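You operate a simulated robot arm through the tools that you are given. There is no shell and no other tool. Be economical: measure what you need, move in short steps, check, and stop when the job is done.

The job below is to be done with a simulated robot arm. You get a single attempt, and the scene is never put back.

Task
Take the water bottle and put it on top of the carton of studs.

The check looks at the end state, three seconds after you hand in, the way a careful person would. Anything else that was tipped, shoved, dropped, spilled or broken makes it a failure.

Robot
A 7-joint arm with a two-finger parallel gripper, fixed in place. Base frame: the origin is at the foot of the arm, x ahead of it, y to its left, z up; the work surface is at about z = -5. Lengths are in mm, angles in degrees, forces in N, time in s.
With the tool pointing down near the work surface it reaches from about 220 to 580 mm from the base axis. Its first joint turns from -66.0 to 66.0 degrees. Payload 2.5 kg.
Tool frame: the origin (TCP) lies between the finger pads and is the grasp point; the fingertips stand 23 mm ahead of it; z points along the fingers, y is the line along which they close. Largest opening 94 mm; finger width 38, thickness 10; the body of the gripper, 54 by 96 mm, starts 39 mm behind the TCP.
Orientation is told as [roll, pitch, yaw] about the base's x, y, z axes, in that order, counted from this pose: with the fingers straight down and closing along the base's y, the tool's x points along the base's -x, its y along +y and its z along -z.

Tools
- The arm moves only by the tool nudge_tool. Its argument "commands" is a list of rows, each a list of 3 entries, a list of its own where there are three numbers: the turn, a rotation vector about the base's x, y, z in units of 6 degrees (1.0 is 6 degrees), then the shift along the base's x, y, z in units of 20 mm (1.0 is 20 mm), then the gripper command, from -1 (fully open) to 1 (shut), values between in proportion. In form: [[[wx, wy, wz], [x, y, z], fingers], ...]. A call has 1 to 12 rows; each row shifts and turns the commanded pose from where the row before left it. A call with a number of a shift or a turn outside -1 to 1 is refused whole. Each row takes 0.2 s and may step no farther than 50 mm and 8.6 degrees from the row before; otherwise, or with a gripper value out of range, the whole call is refused. A pose out of reach is approached as far as the arm can. The call stops where the force on the tool passes 40 N (or 10 N more than at its start, if that is more) or the arm is blocked; 0.2 s more then pass. Each finger travels about 108 mm/s and halts on what it meets, pressing with about 43 N; the grip force reading is that of the motor and also rises with nothing between the fingers. The clock runs only during rows and for 0.2 s after the last one: add rows that do not move to give the fingers time. The reply holds the time, the measured pose of the TCP, the force on the tool along the base axes, the opening and the grip force, in the units named above and with some noise.
- Cameras (640 x 400 px; columns grow to the right, rows downward): "scene" is fixed at [138.7, -421.1, 547.1]; the picture's right is [0.64, -0.77, 0.00], its down [-0.41, -0.34, -0.85] and it looks along [0.65, 0.55, -0.53] (base axes); focal length 214 px, centre (320, 200). "wrist" rides on the gripper at [-39, 0, -44] in the tool frame; the picture's right is [0.00, -1.00, 0.00], its down [0.97, 0.00, -0.24] and it looks along [0.24, 0.00, 0.97] (tool axes); focal length 218 px, centre (320, 200). There is no depth. A picture from a camera that has moved, and an enlarged one, comes with that camera's place and axes in the base frame and with its lens.
- snapshot(camera): a new picture of that camera. No time passes.
- inspect(camera, box): a new picture of the part [left, top, right, bottom] of that camera's present view, enlarged. No time passes.
- close_job(): hands the job in; it is judged then, once.

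Work in short steps. Places have to be worked out from the pictures, the camera data and where the tool is seen: move nearer, look again, correct. Check each grasp and each placing, and mend what went wrong. You have 90 turns and 42 pictures in all, those below and enlarged ones among them. Open the gripper and draw the arm clear of the work before you hand the job in, unless the task says otherwise; then end with one line.

The tools are called after "Emit:" as name(argument=value, ...) on one line, values as JSON. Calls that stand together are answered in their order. nudge_tool: Moves the arm, as the interface text tells. Its arguments: {"type":"object","properties":{"commands":{"type":"array","items":{"type":"array"}}},"required":["commands"]} The other tools are called the same way: snapshot (camera) takes a picture; inspect (camera, box) takes an enlarged picture of a part of a camera's view; close_job () hands the job in.

At the start:

```text
t: 0.0
tool_pos: [366.9, -154.3, 426.2]
tcp_rot: [0.1, 0.0, 0.0]
contact_force: [-0.6, -0.5, 0.0]
gripper_width: 94.1
grasp_force: 0.0
```

scene: 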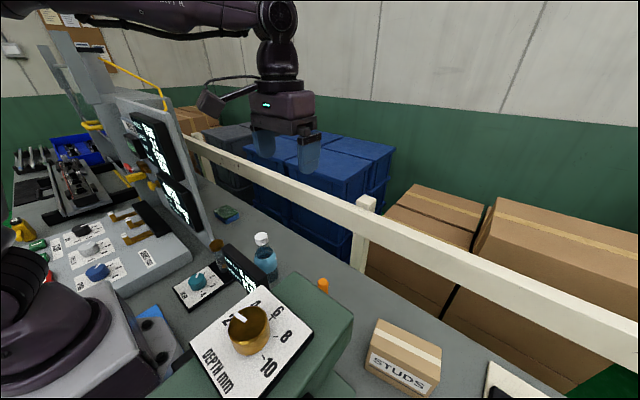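
wrist: 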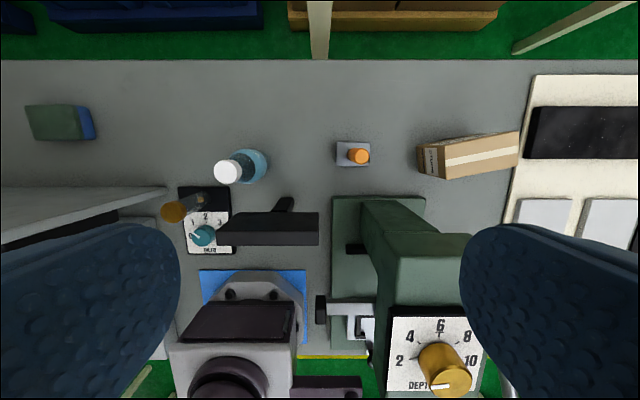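

I'll enlarge the bottle and carton in both cameras to measure them.

Emit:
inspect(camera="wrist", box=[160, 100, 360, 225])

Emit:
inspect(camera="scene", box=[180, 210, 340, 310])

Emit:
inspect(camera="wrist", box=[380, 90, 540, 190])

Emit:
inspect(camera="scene", box=[320, 300, 480, 400])

```text
3.20 times, centred on (260, 162) of wrist
camera zoom: at [406.6, -153.8, 469.0], right [0.0, -1.0, 0.0], down [-0.97, 0.0, 0.24], along [-0.24, 0.0, -0.97], focal length 698 px, centre (512, 320)
```

zoom: 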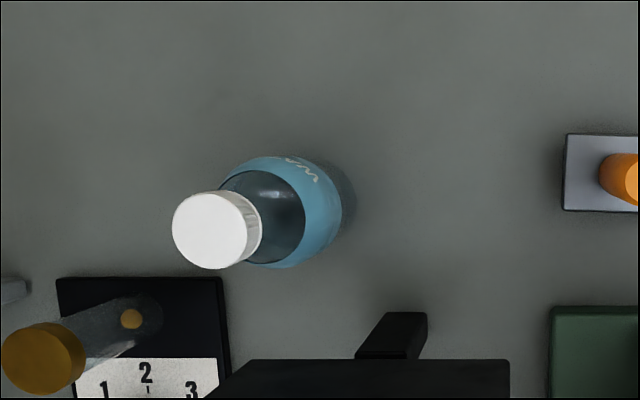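

```text
4.00 times, centred on (260, 260) of scene
camera zoom: at [138.7, -421.1, 547.1], right [0.64, -0.77, 0.0], down [-0.41, -0.34, -0.85], along [0.65, 0.55, -0.53], focal length 858 px, centre (560, -40)
```

zoom: 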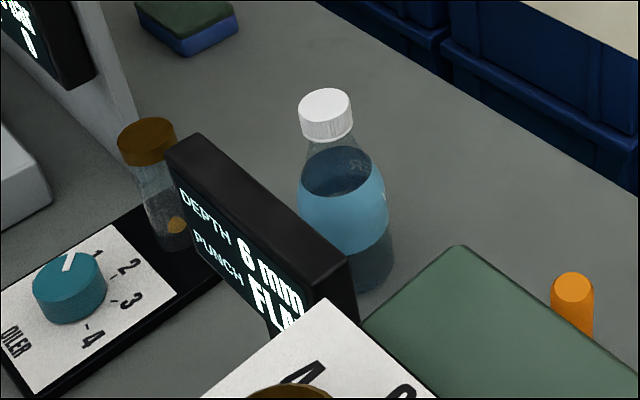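

```text
4.00 times, centred on (460, 140) of wrist
camera zoom: at [406.6, -153.8, 469.0], right [0.0, -1.0, 0.0], down [-0.97, 0.0, 0.24], along [-0.24, 0.0, -0.97], focal length 873 px, centre (-240, 440)
```

zoom: 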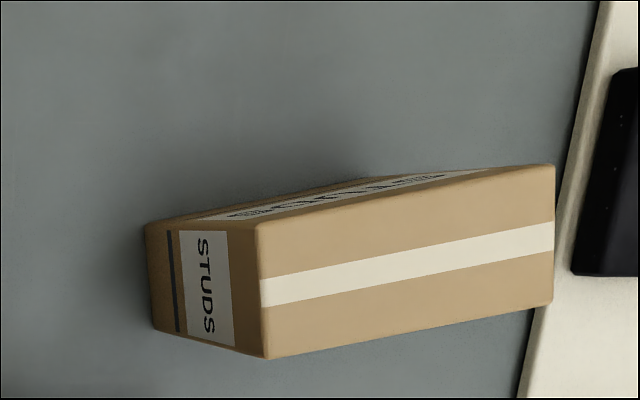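

```text
4.00 times, centred on (400, 350) of scene
camera zoom: at [138.7, -421.1, 547.1], right [0.64, -0.77, 0.0], down [-0.41, -0.34, -0.85], along [0.65, 0.55, -0.53], focal length 858 px, centre (0, -400)
```

zoom: 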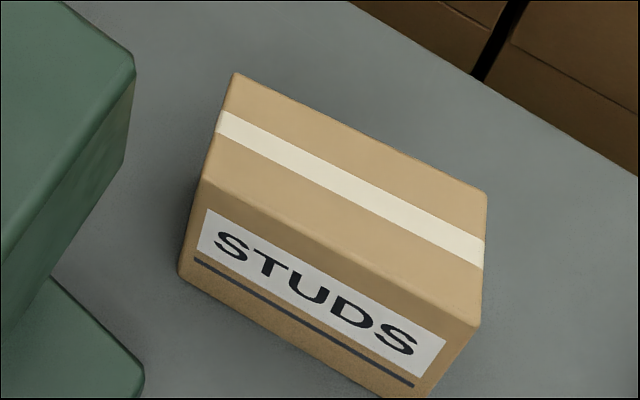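

Triangulation puts the bottle axis near (370, -25), with the cap top at z≈169. The carton top is centred near (390, -419) at z≈105. I'll move above the bottle with the gripper open and look again.

Emit:
nudge_tool(commands=[[[0, 0, 0], [0, 0.9, -0.5], -1], [[0, 0, 0], [0, 0.9, -0.5], -1], [[0, 0, 0], [0, 0.9, -0.5], -1], [[0, 0, 0], [0, 0.9, -0.5], -1], [[0, 0, 0], [0, 0.95, -0.5], -1], [[0, 0, 0], [0.1, 0.95, -0.5], -1], [[0, 0, 0], [0, 0.95, -0.5], -1], [[0, 0, 0], [0, 0, -0.5], -1], [[0, 0, 0], [0, 0, 0], -1]])

Emit:
snapshot(camera="wrist")

Emit:
snapshot(camera="scene")

```text
t: 2.0
tool_pos: [368.3, -26.6, 345.4]
tcp_rot: [-0.1, 0.0, 0.1]
contact_force: [0.7, -0.4, 0.0]
gripper_width: 93.9
grasp_force: 0.0
```

```text
35 pictures are left
camera wrist: at [407.8, -25.4, 388.0], right [0.0, -1.0, 0.0], down [-0.97, 0.0, 0.24], along [-0.24, 0.0, -0.97], focal length 218 px, centre (320, 200)
```

wrist: 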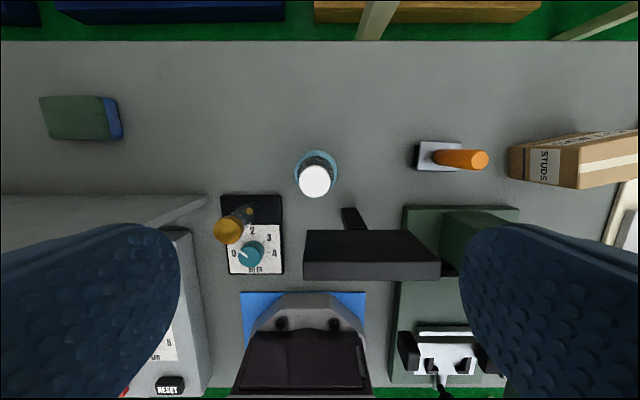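

```text
34 pictures are left
```

scene: 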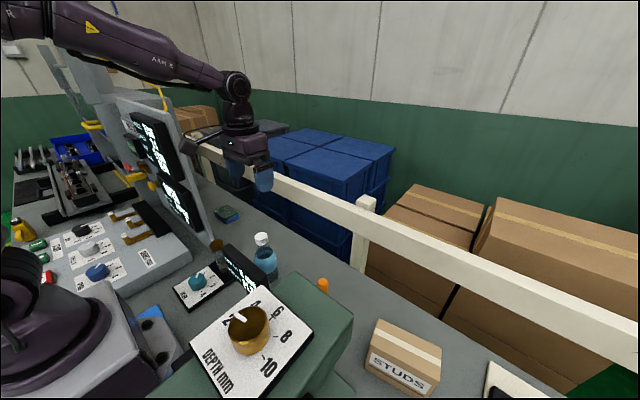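

The cap reads about (373, -19). I'll correct in xy and go down to about z=225, which keeps the fingertips above the cap.

Emit:
nudge_tool(commands=[[[0, 0, 0], [0.15, 0.35, -1], -1], [[0, 0, 0], [0, 0, -1], -1], [[0, 0, 0], [0, 0, -1], -1], [[0, 0, 0], [0, 0, -1], -1], [[0, 0, 0], [0, 0, -1], -1], [[0, 0, 0], [0, 0, -1], -1], [[0, 0, 0], [0, 0, 0], -1]])

Emit:
snapshot(camera="wrist")

Emit:
inspect(camera="scene", box=[180, 190, 340, 290])

```text
t: 3.6
tool_pos: [372.6, -18.0, 226.4]
tcp_rot: [0.0, 0.0, 0.0]
contact_force: [-0.1, 0.2, 0.1]
gripper_width: 94.1
grasp_force: 0.1
```

```text
33 pictures are left
camera wrist: at [412.5, -18.0, 268.9], right [0.0, -1.0, 0.0], down [-0.97, 0.0, 0.24], along [-0.24, 0.0, -0.97], focal length 218 px, centre (320, 200)
```

wrist: 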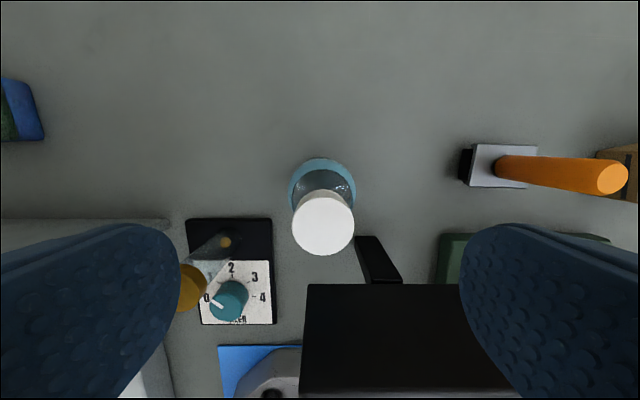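

```text
4.00 times, centred on (260, 240) of scene
camera zoom: at [138.7, -421.1, 547.1], right [0.64, -0.77, 0.0], down [-0.41, -0.34, -0.85], along [0.65, 0.55, -0.53], focal length 858 px, centre (560, 40)
```

zoom: 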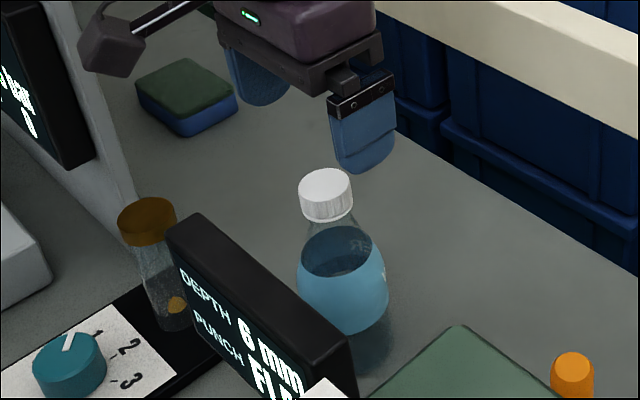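

Parallax between the two wrist views gives the cap top at (372, -20, 158), and the display beside it is low (about z=95). I'll descend to TCP z≈157 around the cap.

Emit:
nudge_tool(commands=[[[0, 0, 0], [0, -0.1, -0.8], -1], [[0, 0, 0], [0, 0, -0.8], -1], [[0, 0, 0], [0, 0, -0.7], -1], [[0, 0, 0], [0, 0, -0.6], -1], [[0, 0, 0], [0, 0, -0.55], -1], [[0, 0, 0], [0, 0, 0], -1]])

Emit:
inspect(camera="scene", box=[180, 190, 340, 290])

Emit:
snapshot(camera="wrist")

```text
t: 5.0
tool_pos: [372.0, -19.4, 156.2]
tcp_rot: [0.0, 0.0, 0.0]
contact_force: [-0.4, -0.7, 0.0]
gripper_width: 94.2
grasp_force: 0.0
```

```text
4.00 times, centred on (260, 240) of scene
camera zoom: at [138.7, -421.1, 547.1], right [0.64, -0.77, 0.0], down [-0.41, -0.34, -0.85], along [0.65, 0.55, -0.53], focal length 858 px, centre (560, 40)
```

zoom: 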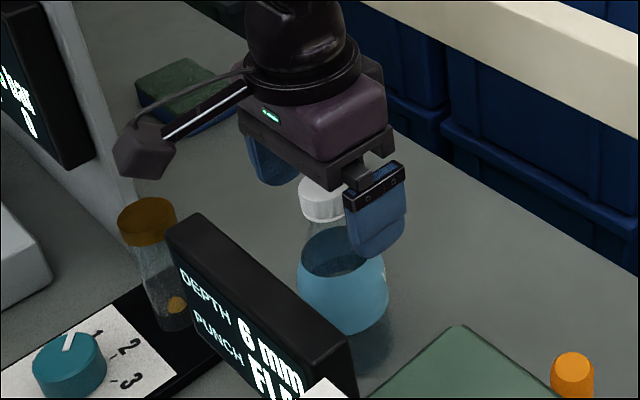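

```text
30 pictures are left
camera wrist: at [411.3, -19.0, 199.6], right [0.0, -1.0, 0.0], down [-0.97, 0.0, 0.24], along [-0.24, 0.0, -0.97], focal length 218 px, centre (320, 200)
```

wrist: 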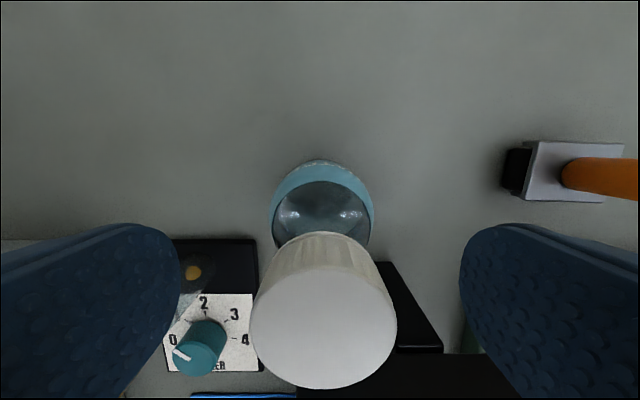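

The cap (about 33 mm wide) is centred between the fingers, so I'll close on it.

Emit:
nudge_tool(commands=[[[0, 0, 0], [0, 0, 0], 1], [[0, 0, 0], [0, 0, 0], 1], [[0, 0, 0], [0, 0, 0], 1], [[0, 0, 0], [0, 0, 0], 1]])

Emit:
inspect(camera="scene", box=[180, 190, 340, 290])

```text
t: 6.0
tool_pos: [371.5, -19.4, 156.6]
tcp_rot: [0.0, 0.0, 0.0]
contact_force: [0.8, -0.7, 0.0]
gripper_width: 32.9
grasp_force: 43.1
```

```text
4.00 times, centred on (260, 240) of scene
camera zoom: at [138.7, -421.1, 547.1], right [0.64, -0.77, 0.0], down [-0.41, -0.34, -0.85], along [0.65, 0.55, -0.53], focal length 858 px, centre (560, 40)
```

zoom: 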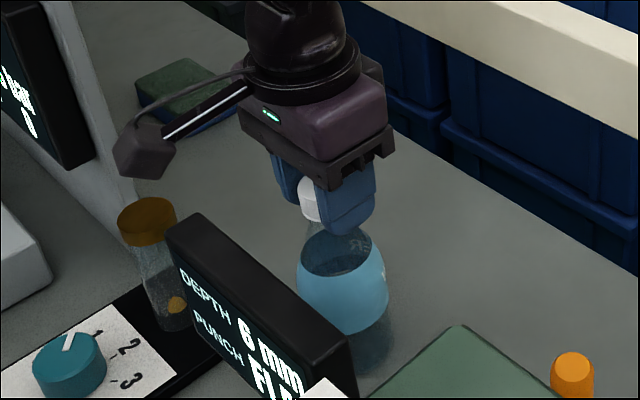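

Gripped at 32.9 mm, the cap's width. I'll lift gently and watch the force.

Emit:
nudge_tool(commands=[[[0, 0, 0], [0, 0, 0.3], 1], [[0, 0, 0], [0, 0, 0.5], 1], [[0, 0, 0], [0, 0, 0.7], 1], [[0, 0, 0], [0, 0, 0.8], 1], [[0, 0, 0], [0, 0, 0.5], 1], [[0, 0, 0], [0, 0, 0.2], 1], [[0, 0, 0], [0, 0, 0], 1]])

Emit:
inspect(camera="scene", box=[180, 170, 340, 270])

```text
t: 7.6
tool_pos: [372.9, -19.9, 217.0]
tcp_rot: [0.0, 0.1, 0.0]
contact_force: [0.5, -0.6, -3.2]
gripper_width: 33.0
grasp_force: 43.2
```

```text
4.00 times, centred on (260, 220) of scene
camera zoom: at [138.7, -421.1, 547.1], right [0.64, -0.77, 0.0], down [-0.41, -0.34, -0.85], along [0.65, 0.55, -0.53], focal length 858 px, centre (560, 120)
```

zoom: 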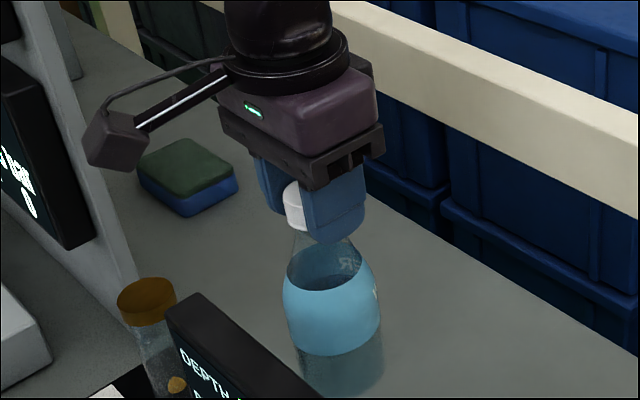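

The bottle is held, with about 3.2 N of weight. I'll raise it so the bottle's base clears everything, with x shifted slightly outward, away from the green machine.

Emit:
nudge_tool(commands=[[[0, 0, 0], [0, 0, 0.5], 1], [[0, 0, 0], [0, 0, 0.9], 1], [[0, 0, 0], [0, 0, 1], 1], [[0, 0, 0], [0.1, 0, 1], 1], [[0, 0, 0], [0.1, 0, 1], 1], [[0, 0, 0], [0.1, 0, 1], 1], [[0, 0, 0], [0.2, 0, 1], 1], [[0, 0, 0], [0.2, 0, 1], 1], [[0, 0, 0], [0.2, 0, 1], 1], [[0, 0, 0], [0, 0, 0.8], 1], [[0, 0, 0], [0, 0, 0.4], 1], [[0, 0, 0], [0, 0, 0], 1]])

Emit:
nudge_tool(commands=[[[0, 0, 0], [0, -0.4, 0], 1], [[0, 0, 0], [0, -0.7, 0], 1], [[0, 0, 0], [0, -0.9, 0], 1], [[0, 0, 0], [0, -0.9, 0], 1], [[0, 0, 0], [0, -0.9, 0], 1], [[0, 0, 0], [0, -0.9, 0], 1], [[0, 0, 0], [0, -0.9, 0], 1], [[0, 0, 0], [0, -0.9, 0], 1], [[0, 0, 0], [0, -0.9, 0], 1], [[0, 0, 0], [0, -0.9, 0], 1], [[0, 0, 0], [0, -0.9, 0], 1], [[0, 0, 0], [0, -0.8, 0], 1]])

Emit:
snapshot(camera="scene")

```text
t: 10.2
tool_pos: [388.7, -20.6, 409.7]
tcp_rot: [0.0, 0.0, 0.0]
contact_force: [1.3, -0.5, -3.7]
gripper_width: 33.1
grasp_force: 42.9
```

```text
t: 12.8
tool_pos: [391.2, -220.9, 408.4]
tcp_rot: [0.1, -0.1, -0.1]
contact_force: [-0.3, -0.3, -2.9]
gripper_width: 33.0
grasp_force: 42.8
```

```text
27 pictures are left
```

scene: 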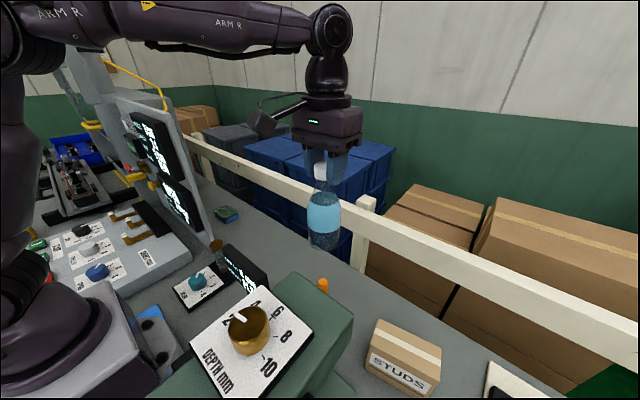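

The bottle hangs upright and clear. I'll continue toward the carton.

Emit:
nudge_tool(commands=[[[0, 0, 0], [0, -0.5, 0], 1], [[0, 0, 0], [0, -0.8, 0], 1], [[0, 0, 0], [0, -0.9, 0], 1], [[0, 0, 0], [0, -0.9, 0], 1], [[0, 0, 0], [0, -0.9, 0], 1], [[0, 0, 0], [0, -0.9, 0], 1], [[0, 0, 0], [0, -0.9, 0], 1], [[0, 0, 0], [0, -0.9, 0], 1], [[0, 0, 0], [0, -0.9, 0], 1], [[0, 0, 0], [0, -0.9, 0], 1], [[0, 0, 0], [0, -0.7, 0], 1], [[0, 0, 0], [0, -0.4, 0], 1]])

Emit:
snapshot(camera="scene")

Emit:
snapshot(camera="wrist")

```text
t: 15.4
tool_pos: [374.6, -393.6, 401.9]
tcp_rot: [0.0, 0.0, 0.0]
contact_force: [0.9, 0.2, -2.8]
gripper_width: 32.9
grasp_force: 42.6
out of reach, approached as far as the arm can: row 10, 11, 12
```

```text
26 pictures are left
```

scene: 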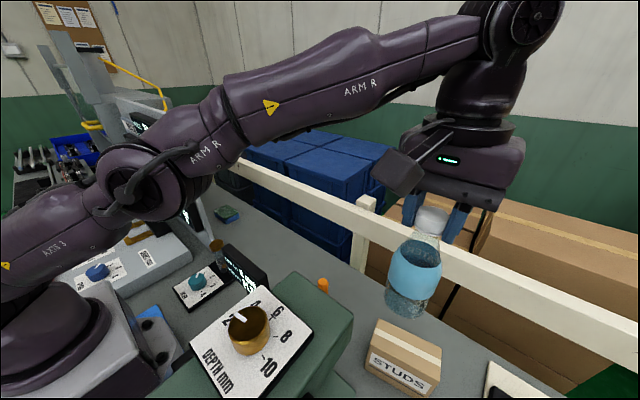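

```text
25 pictures are left
camera wrist: at [413.5, -393.3, 445.6], right [0.0, -1.0, 0.0], down [-0.97, 0.0, 0.24], along [-0.24, 0.0, -0.97], focal length 218 px, centre (320, 200)
```

wrist: 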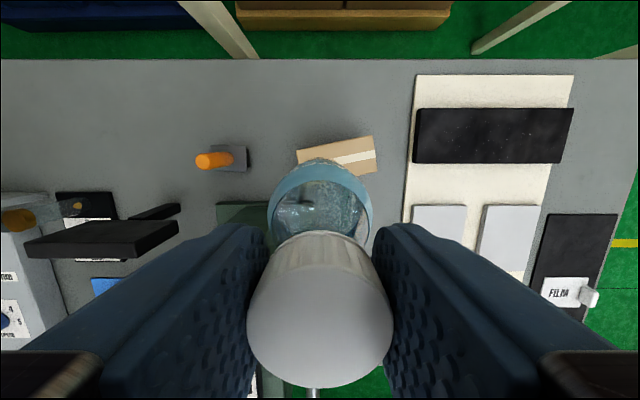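

The arm hit its reach limit at this height (radius about 543 mm), and more reach should be available lower down. I'll descend 80 mm with the base still well above the carton and see where the pose settles.

Emit:
nudge_tool(commands=[[[0, 0, 0], [0, 0, -0.6], 1], [[0, 0, 0], [0, 0, -0.8], 1], [[0, 0, 0], [0, 0, -0.8], 1], [[0, 0, 0], [0, 0, -0.8], 1], [[0, 0, 0], [0, 0, -0.6], 1], [[0, 0, 0], [0, 0, -0.4], 1], [[0, 0, 0], [0, 0, 0], 1]])

```text
t: 17.0
tool_pos: [374.7, -394.2, 321.4]
tcp_rot: [0.0, 0.0, 0.1]
contact_force: [0.1, -0.2, -3.2]
gripper_width: 32.8
grasp_force: 43.5
```

The pose settled at (374.7, -394). I'll now shift toward the carton centre at (390, -416).

Emit:
nudge_tool(commands=[[[0, 0, 0], [0.2, -0.4, -0.2], 1], [[0, 0, 0], [0.3, -0.4, -0.3], 1], [[0, 0, 0], [0.25, -0.3, 0], 1], [[0, 0, 0], [0, 0, 0], 1]])

Emit:
inspect(camera="scene", box=[320, 240, 480, 400])

Emit:
snapshot(camera="wrist")

```text
t: 18.0
tool_pos: [390.1, -415.1, 312.3]
tcp_rot: [0.0, -0.1, 0.0]
contact_force: [-0.1, -0.7, -3.5]
gripper_width: 32.8
grasp_force: 43.1
```

```text
2.50 times, centred on (400, 320) of scene
camera zoom: at [138.7, -421.1, 547.1], right [0.64, -0.77, 0.0], down [-0.41, -0.34, -0.85], along [0.65, 0.55, -0.53], focal length 536 px, centre (120, -100)
```

zoom: 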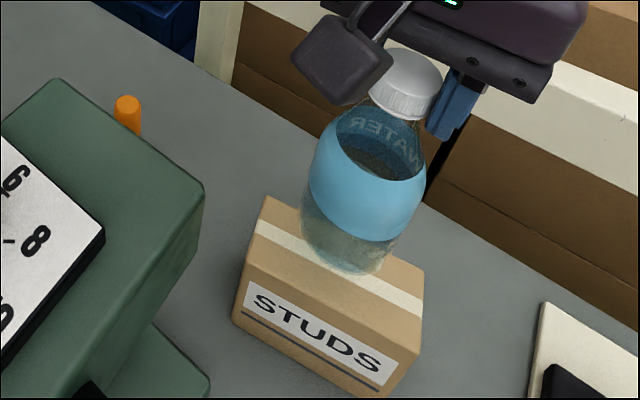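

```text
23 pictures are left
camera wrist: at [430.2, -415.1, 355.4], right [0.0, -1.0, 0.0], down [-0.97, 0.0, 0.24], along [-0.24, 0.0, -0.97], focal length 218 px, centre (320, 200)
```

wrist: 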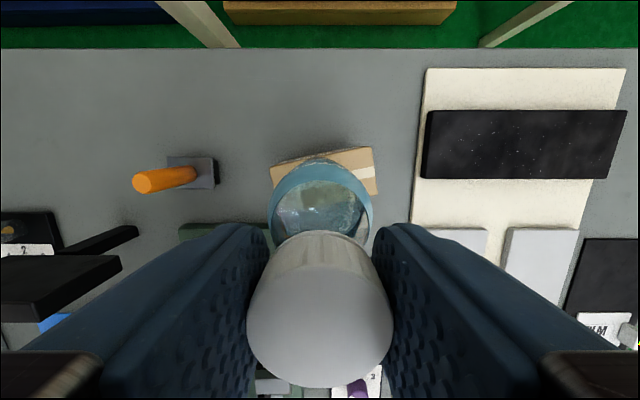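

The carton's edges re-measured from here put its centre at (391, -419), and the bottle is over it. Contact is expected at TCP z≈266, so I'll descend to about 276 first.

Emit:
nudge_tool(commands=[[[0, 0, 0], [0.03, -0.1, -0.4], 1], [[0, 0, 0], [0, 0, -0.5], 1], [[0, 0, 0], [0, 0, -0.5], 1], [[0, 0, 0], [0, 0, -0.4], 1], [[0, 0, 0], [0, 0, 0], 1]])

Emit:
inspect(camera="scene", box=[320, 240, 480, 400])

```text
t: 19.2
tool_pos: [390.6, -418.5, 275.0]
tcp_rot: [0.1, 0.0, -0.1]
contact_force: [-0.4, 0.6, -1.9]
gripper_width: 32.6
grasp_force: 42.8
```

```text
2.50 times, centred on (400, 320) of scene
camera zoom: at [138.7, -421.1, 547.1], right [0.64, -0.77, 0.0], down [-0.41, -0.34, -0.85], along [0.65, 0.55, -0.53], focal length 536 px, centre (120, -100)
```

zoom: 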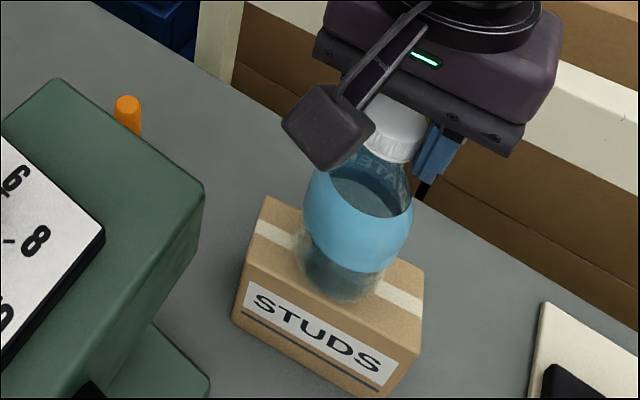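

The force is still mostly the bottle's weight, so there is no firm contact yet. I'll continue in small steps.

Emit:
nudge_tool(commands=[[[0, 0, 0], [0, 0, -0.1], 1], [[0, 0, 0], [0, 0, -0.1], 1], [[0, 0, 0], [0, 0, 0], 1]])

```text
t: 20.0
tool_pos: [391.2, -418.9, 272.0]
tcp_rot: [0.0, 0.0, -0.2]
contact_force: [-0.3, 0.2, -3.0]
gripper_width: 32.8
grasp_force: 43.3
```

No contact yet; a few more small steps.

Emit:
nudge_tool(commands=[[[0, 0, 0], [0, 0, -0.1], 1], [[0, 0, 0], [0, 0, -0.1], 1], [[0, 0, 0], [0, 0, 0], 1]])

```text
t: 20.8
tool_pos: [391.9, -418.2, 267.4]
tcp_rot: [0.1, 0.1, 0.0]
contact_force: [-0.4, -0.6, -3.3]
gripper_width: 33.0
grasp_force: 42.6
```

Still hanging; I'll step on in 1.5 mm rows.

Emit:
nudge_tool(commands=[[[0, 0, 0], [0, 0, -0.075], 1], [[0, 0, 0], [0, 0, -0.075], 1], [[0, 0, 0], [0, 0, 0], 1]])

```text
t: 21.6
tool_pos: [390.6, -419.0, 266.8]
tcp_rot: [-0.1, -0.1, -0.1]
contact_force: [-0.4, 1.9, 1.9]
gripper_width: 32.9
grasp_force: 43.4
```

The vertical force went from -3.3 to +1.9 N, so the bottle is standing on the carton. I'll check the view before releasing.

Emit:
inspect(camera="scene", box=[320, 240, 480, 400])

```text
2.50 times, centred on (400, 320) of scene
camera zoom: at [138.7, -421.1, 547.1], right [0.64, -0.77, 0.0], down [-0.41, -0.34, -0.85], along [0.65, 0.55, -0.53], focal length 536 px, centre (120, -100)
```

zoom: 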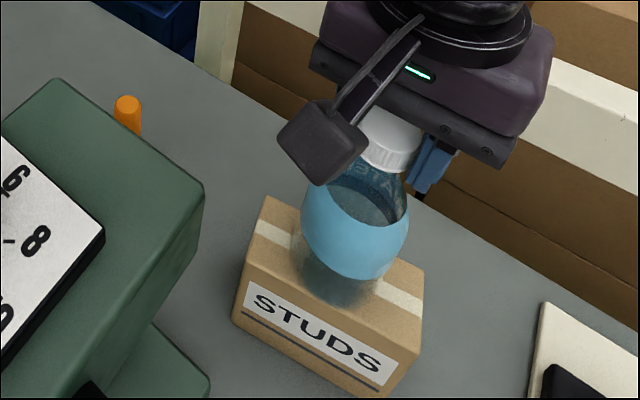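

The bottle is centred and upright. I'll open the fingers gradually and hold still.

Emit:
nudge_tool(commands=[[[0, 0, 0], [0, 0, 0], 0.2], [[0, 0, 0], [0, 0, 0], 0], [[0, 0, 0], [0, 0, 0], -0.4], [[0, 0, 0], [0, 0, 0], -1], [[0, 0, 0], [0, 0, 0], -1], [[0, 0, 0], [0, 0, 0], -1]])

Emit:
inspect(camera="scene", box=[320, 240, 480, 400])

Emit:
snapshot(camera="wrist")

```text
t: 23.0
tool_pos: [390.8, -417.7, 265.6]
tcp_rot: [0.0, 0.0, 0.0]
contact_force: [-0.7, -0.3, -0.4]
gripper_width: 94.1
grasp_force: 0.0
```

```text
2.50 times, centred on (400, 320) of scene
camera zoom: at [138.7, -421.1, 547.1], right [0.64, -0.77, 0.0], down [-0.41, -0.34, -0.85], along [0.65, 0.55, -0.53], focal length 536 px, centre (120, -100)
```

zoom: 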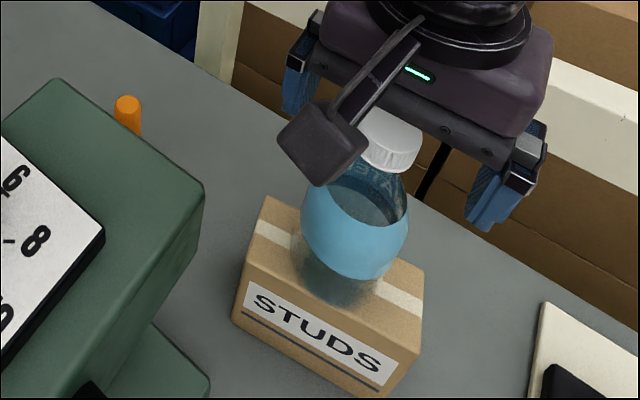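

```text
19 pictures are left
camera wrist: at [429.9, -417.7, 309.0], right [0.0, -1.0, 0.0], down [-0.97, 0.0, 0.24], along [-0.24, 0.0, -0.97], focal length 218 px, centre (320, 200)
```

wrist: 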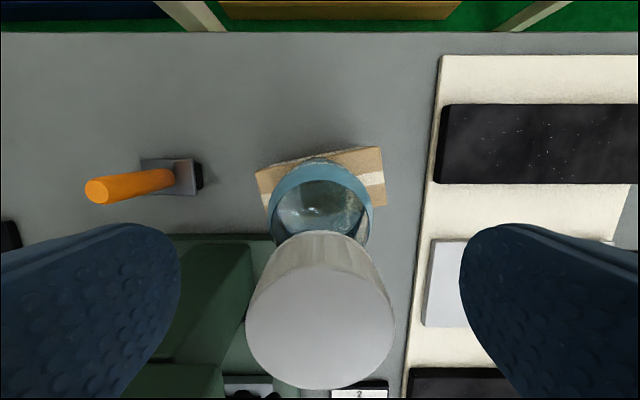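

Released, and the bottle stands. I'll withdraw straight up until the fingertips clear the cap.

Emit:
nudge_tool(commands=[[[0, 0, 0], [0, 0, 0.2], -1], [[0, 0, 0], [0, 0, 0.4], -1], [[0, 0, 0], [0, 0, 0.5], -1], [[0, 0, 0], [0, 0, 0.6], -1], [[0, 0, 0], [0, 0, 0.5], -1], [[0, 0, 0], [0, 0, 0.4], -1], [[0, 0, 0], [0, 0, 0], -1]])

```text
t: 24.6
tool_pos: [390.0, -418.7, 318.3]
tcp_rot: [0.0, 0.0, -0.1]
contact_force: [-0.1, 0.2, -0.9]
gripper_width: 94.1
grasp_force: 0.1
```

The fingertips (z≈295) are above the cap top (about 268). I'll draw back and up toward the middle.

Emit:
nudge_tool(commands=[[[0, 0, 0], [-0.2, 0.3, 0.5], -1], [[0, 0, 0], [-0.2, 0.6, 0.6], -1], [[0, 0, 0], [-0.1, 0.9, 0.8], -1], [[0, 0, 0], [0, 0.9, 0.8], -1], [[0, 0, 0], [0, 0.9, 0.8], -1], [[0, 0, 0], [0, 0.9, 0.5], -1], [[0, 0, 0], [0, 0.9, 0], -1], [[0, 0, 0], [0, 0.9, 0], -1], [[0, 0, 0], [0, 0.9, 0], -1], [[0, 0, 0], [0, 0.6, 0], -1], [[0, 0, 0], [0, 0, 0], -1]])

Emit:
snapshot(camera="scene")

Emit:
snapshot(camera="wrist")

```text
t: 27.0
tool_pos: [382.2, -262.8, 397.4]
tcp_rot: [0.1, 0.0, -0.1]
contact_force: [-0.7, -0.3, 0.0]
gripper_width: 94.0
grasp_force: 0.1
```

```text
18 pictures are left
```

scene: 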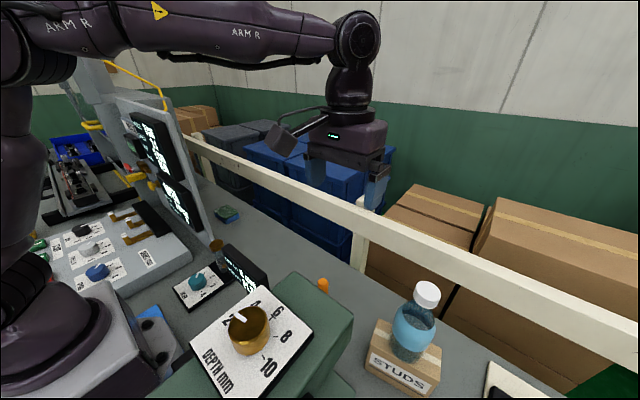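

```text
17 pictures are left
camera wrist: at [421.5, -262.0, 441.1], right [0.0, -1.0, 0.0], down [-0.97, 0.0, 0.24], along [-0.24, 0.0, -0.97], focal length 218 px, centre (320, 200)
```

wrist: 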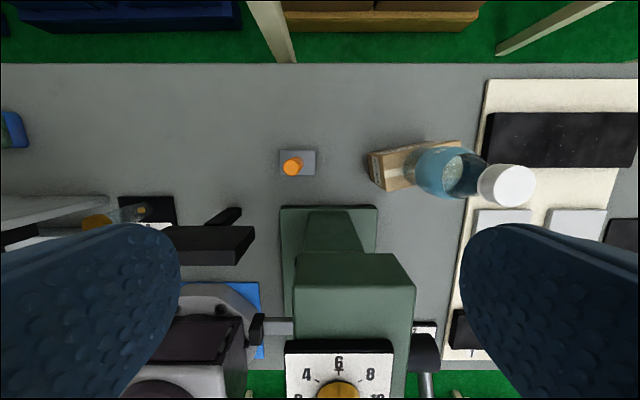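

The bottle stands upright in the middle of the carton, nothing else has moved, and the arm is clear with the gripper open. I'll hand in.

Emit:
close_job()

```text
The job is handed in.
```

The water bottle is standing upright on top of the carton of studs, and I saw nothing else disturbed when I handed the job in.
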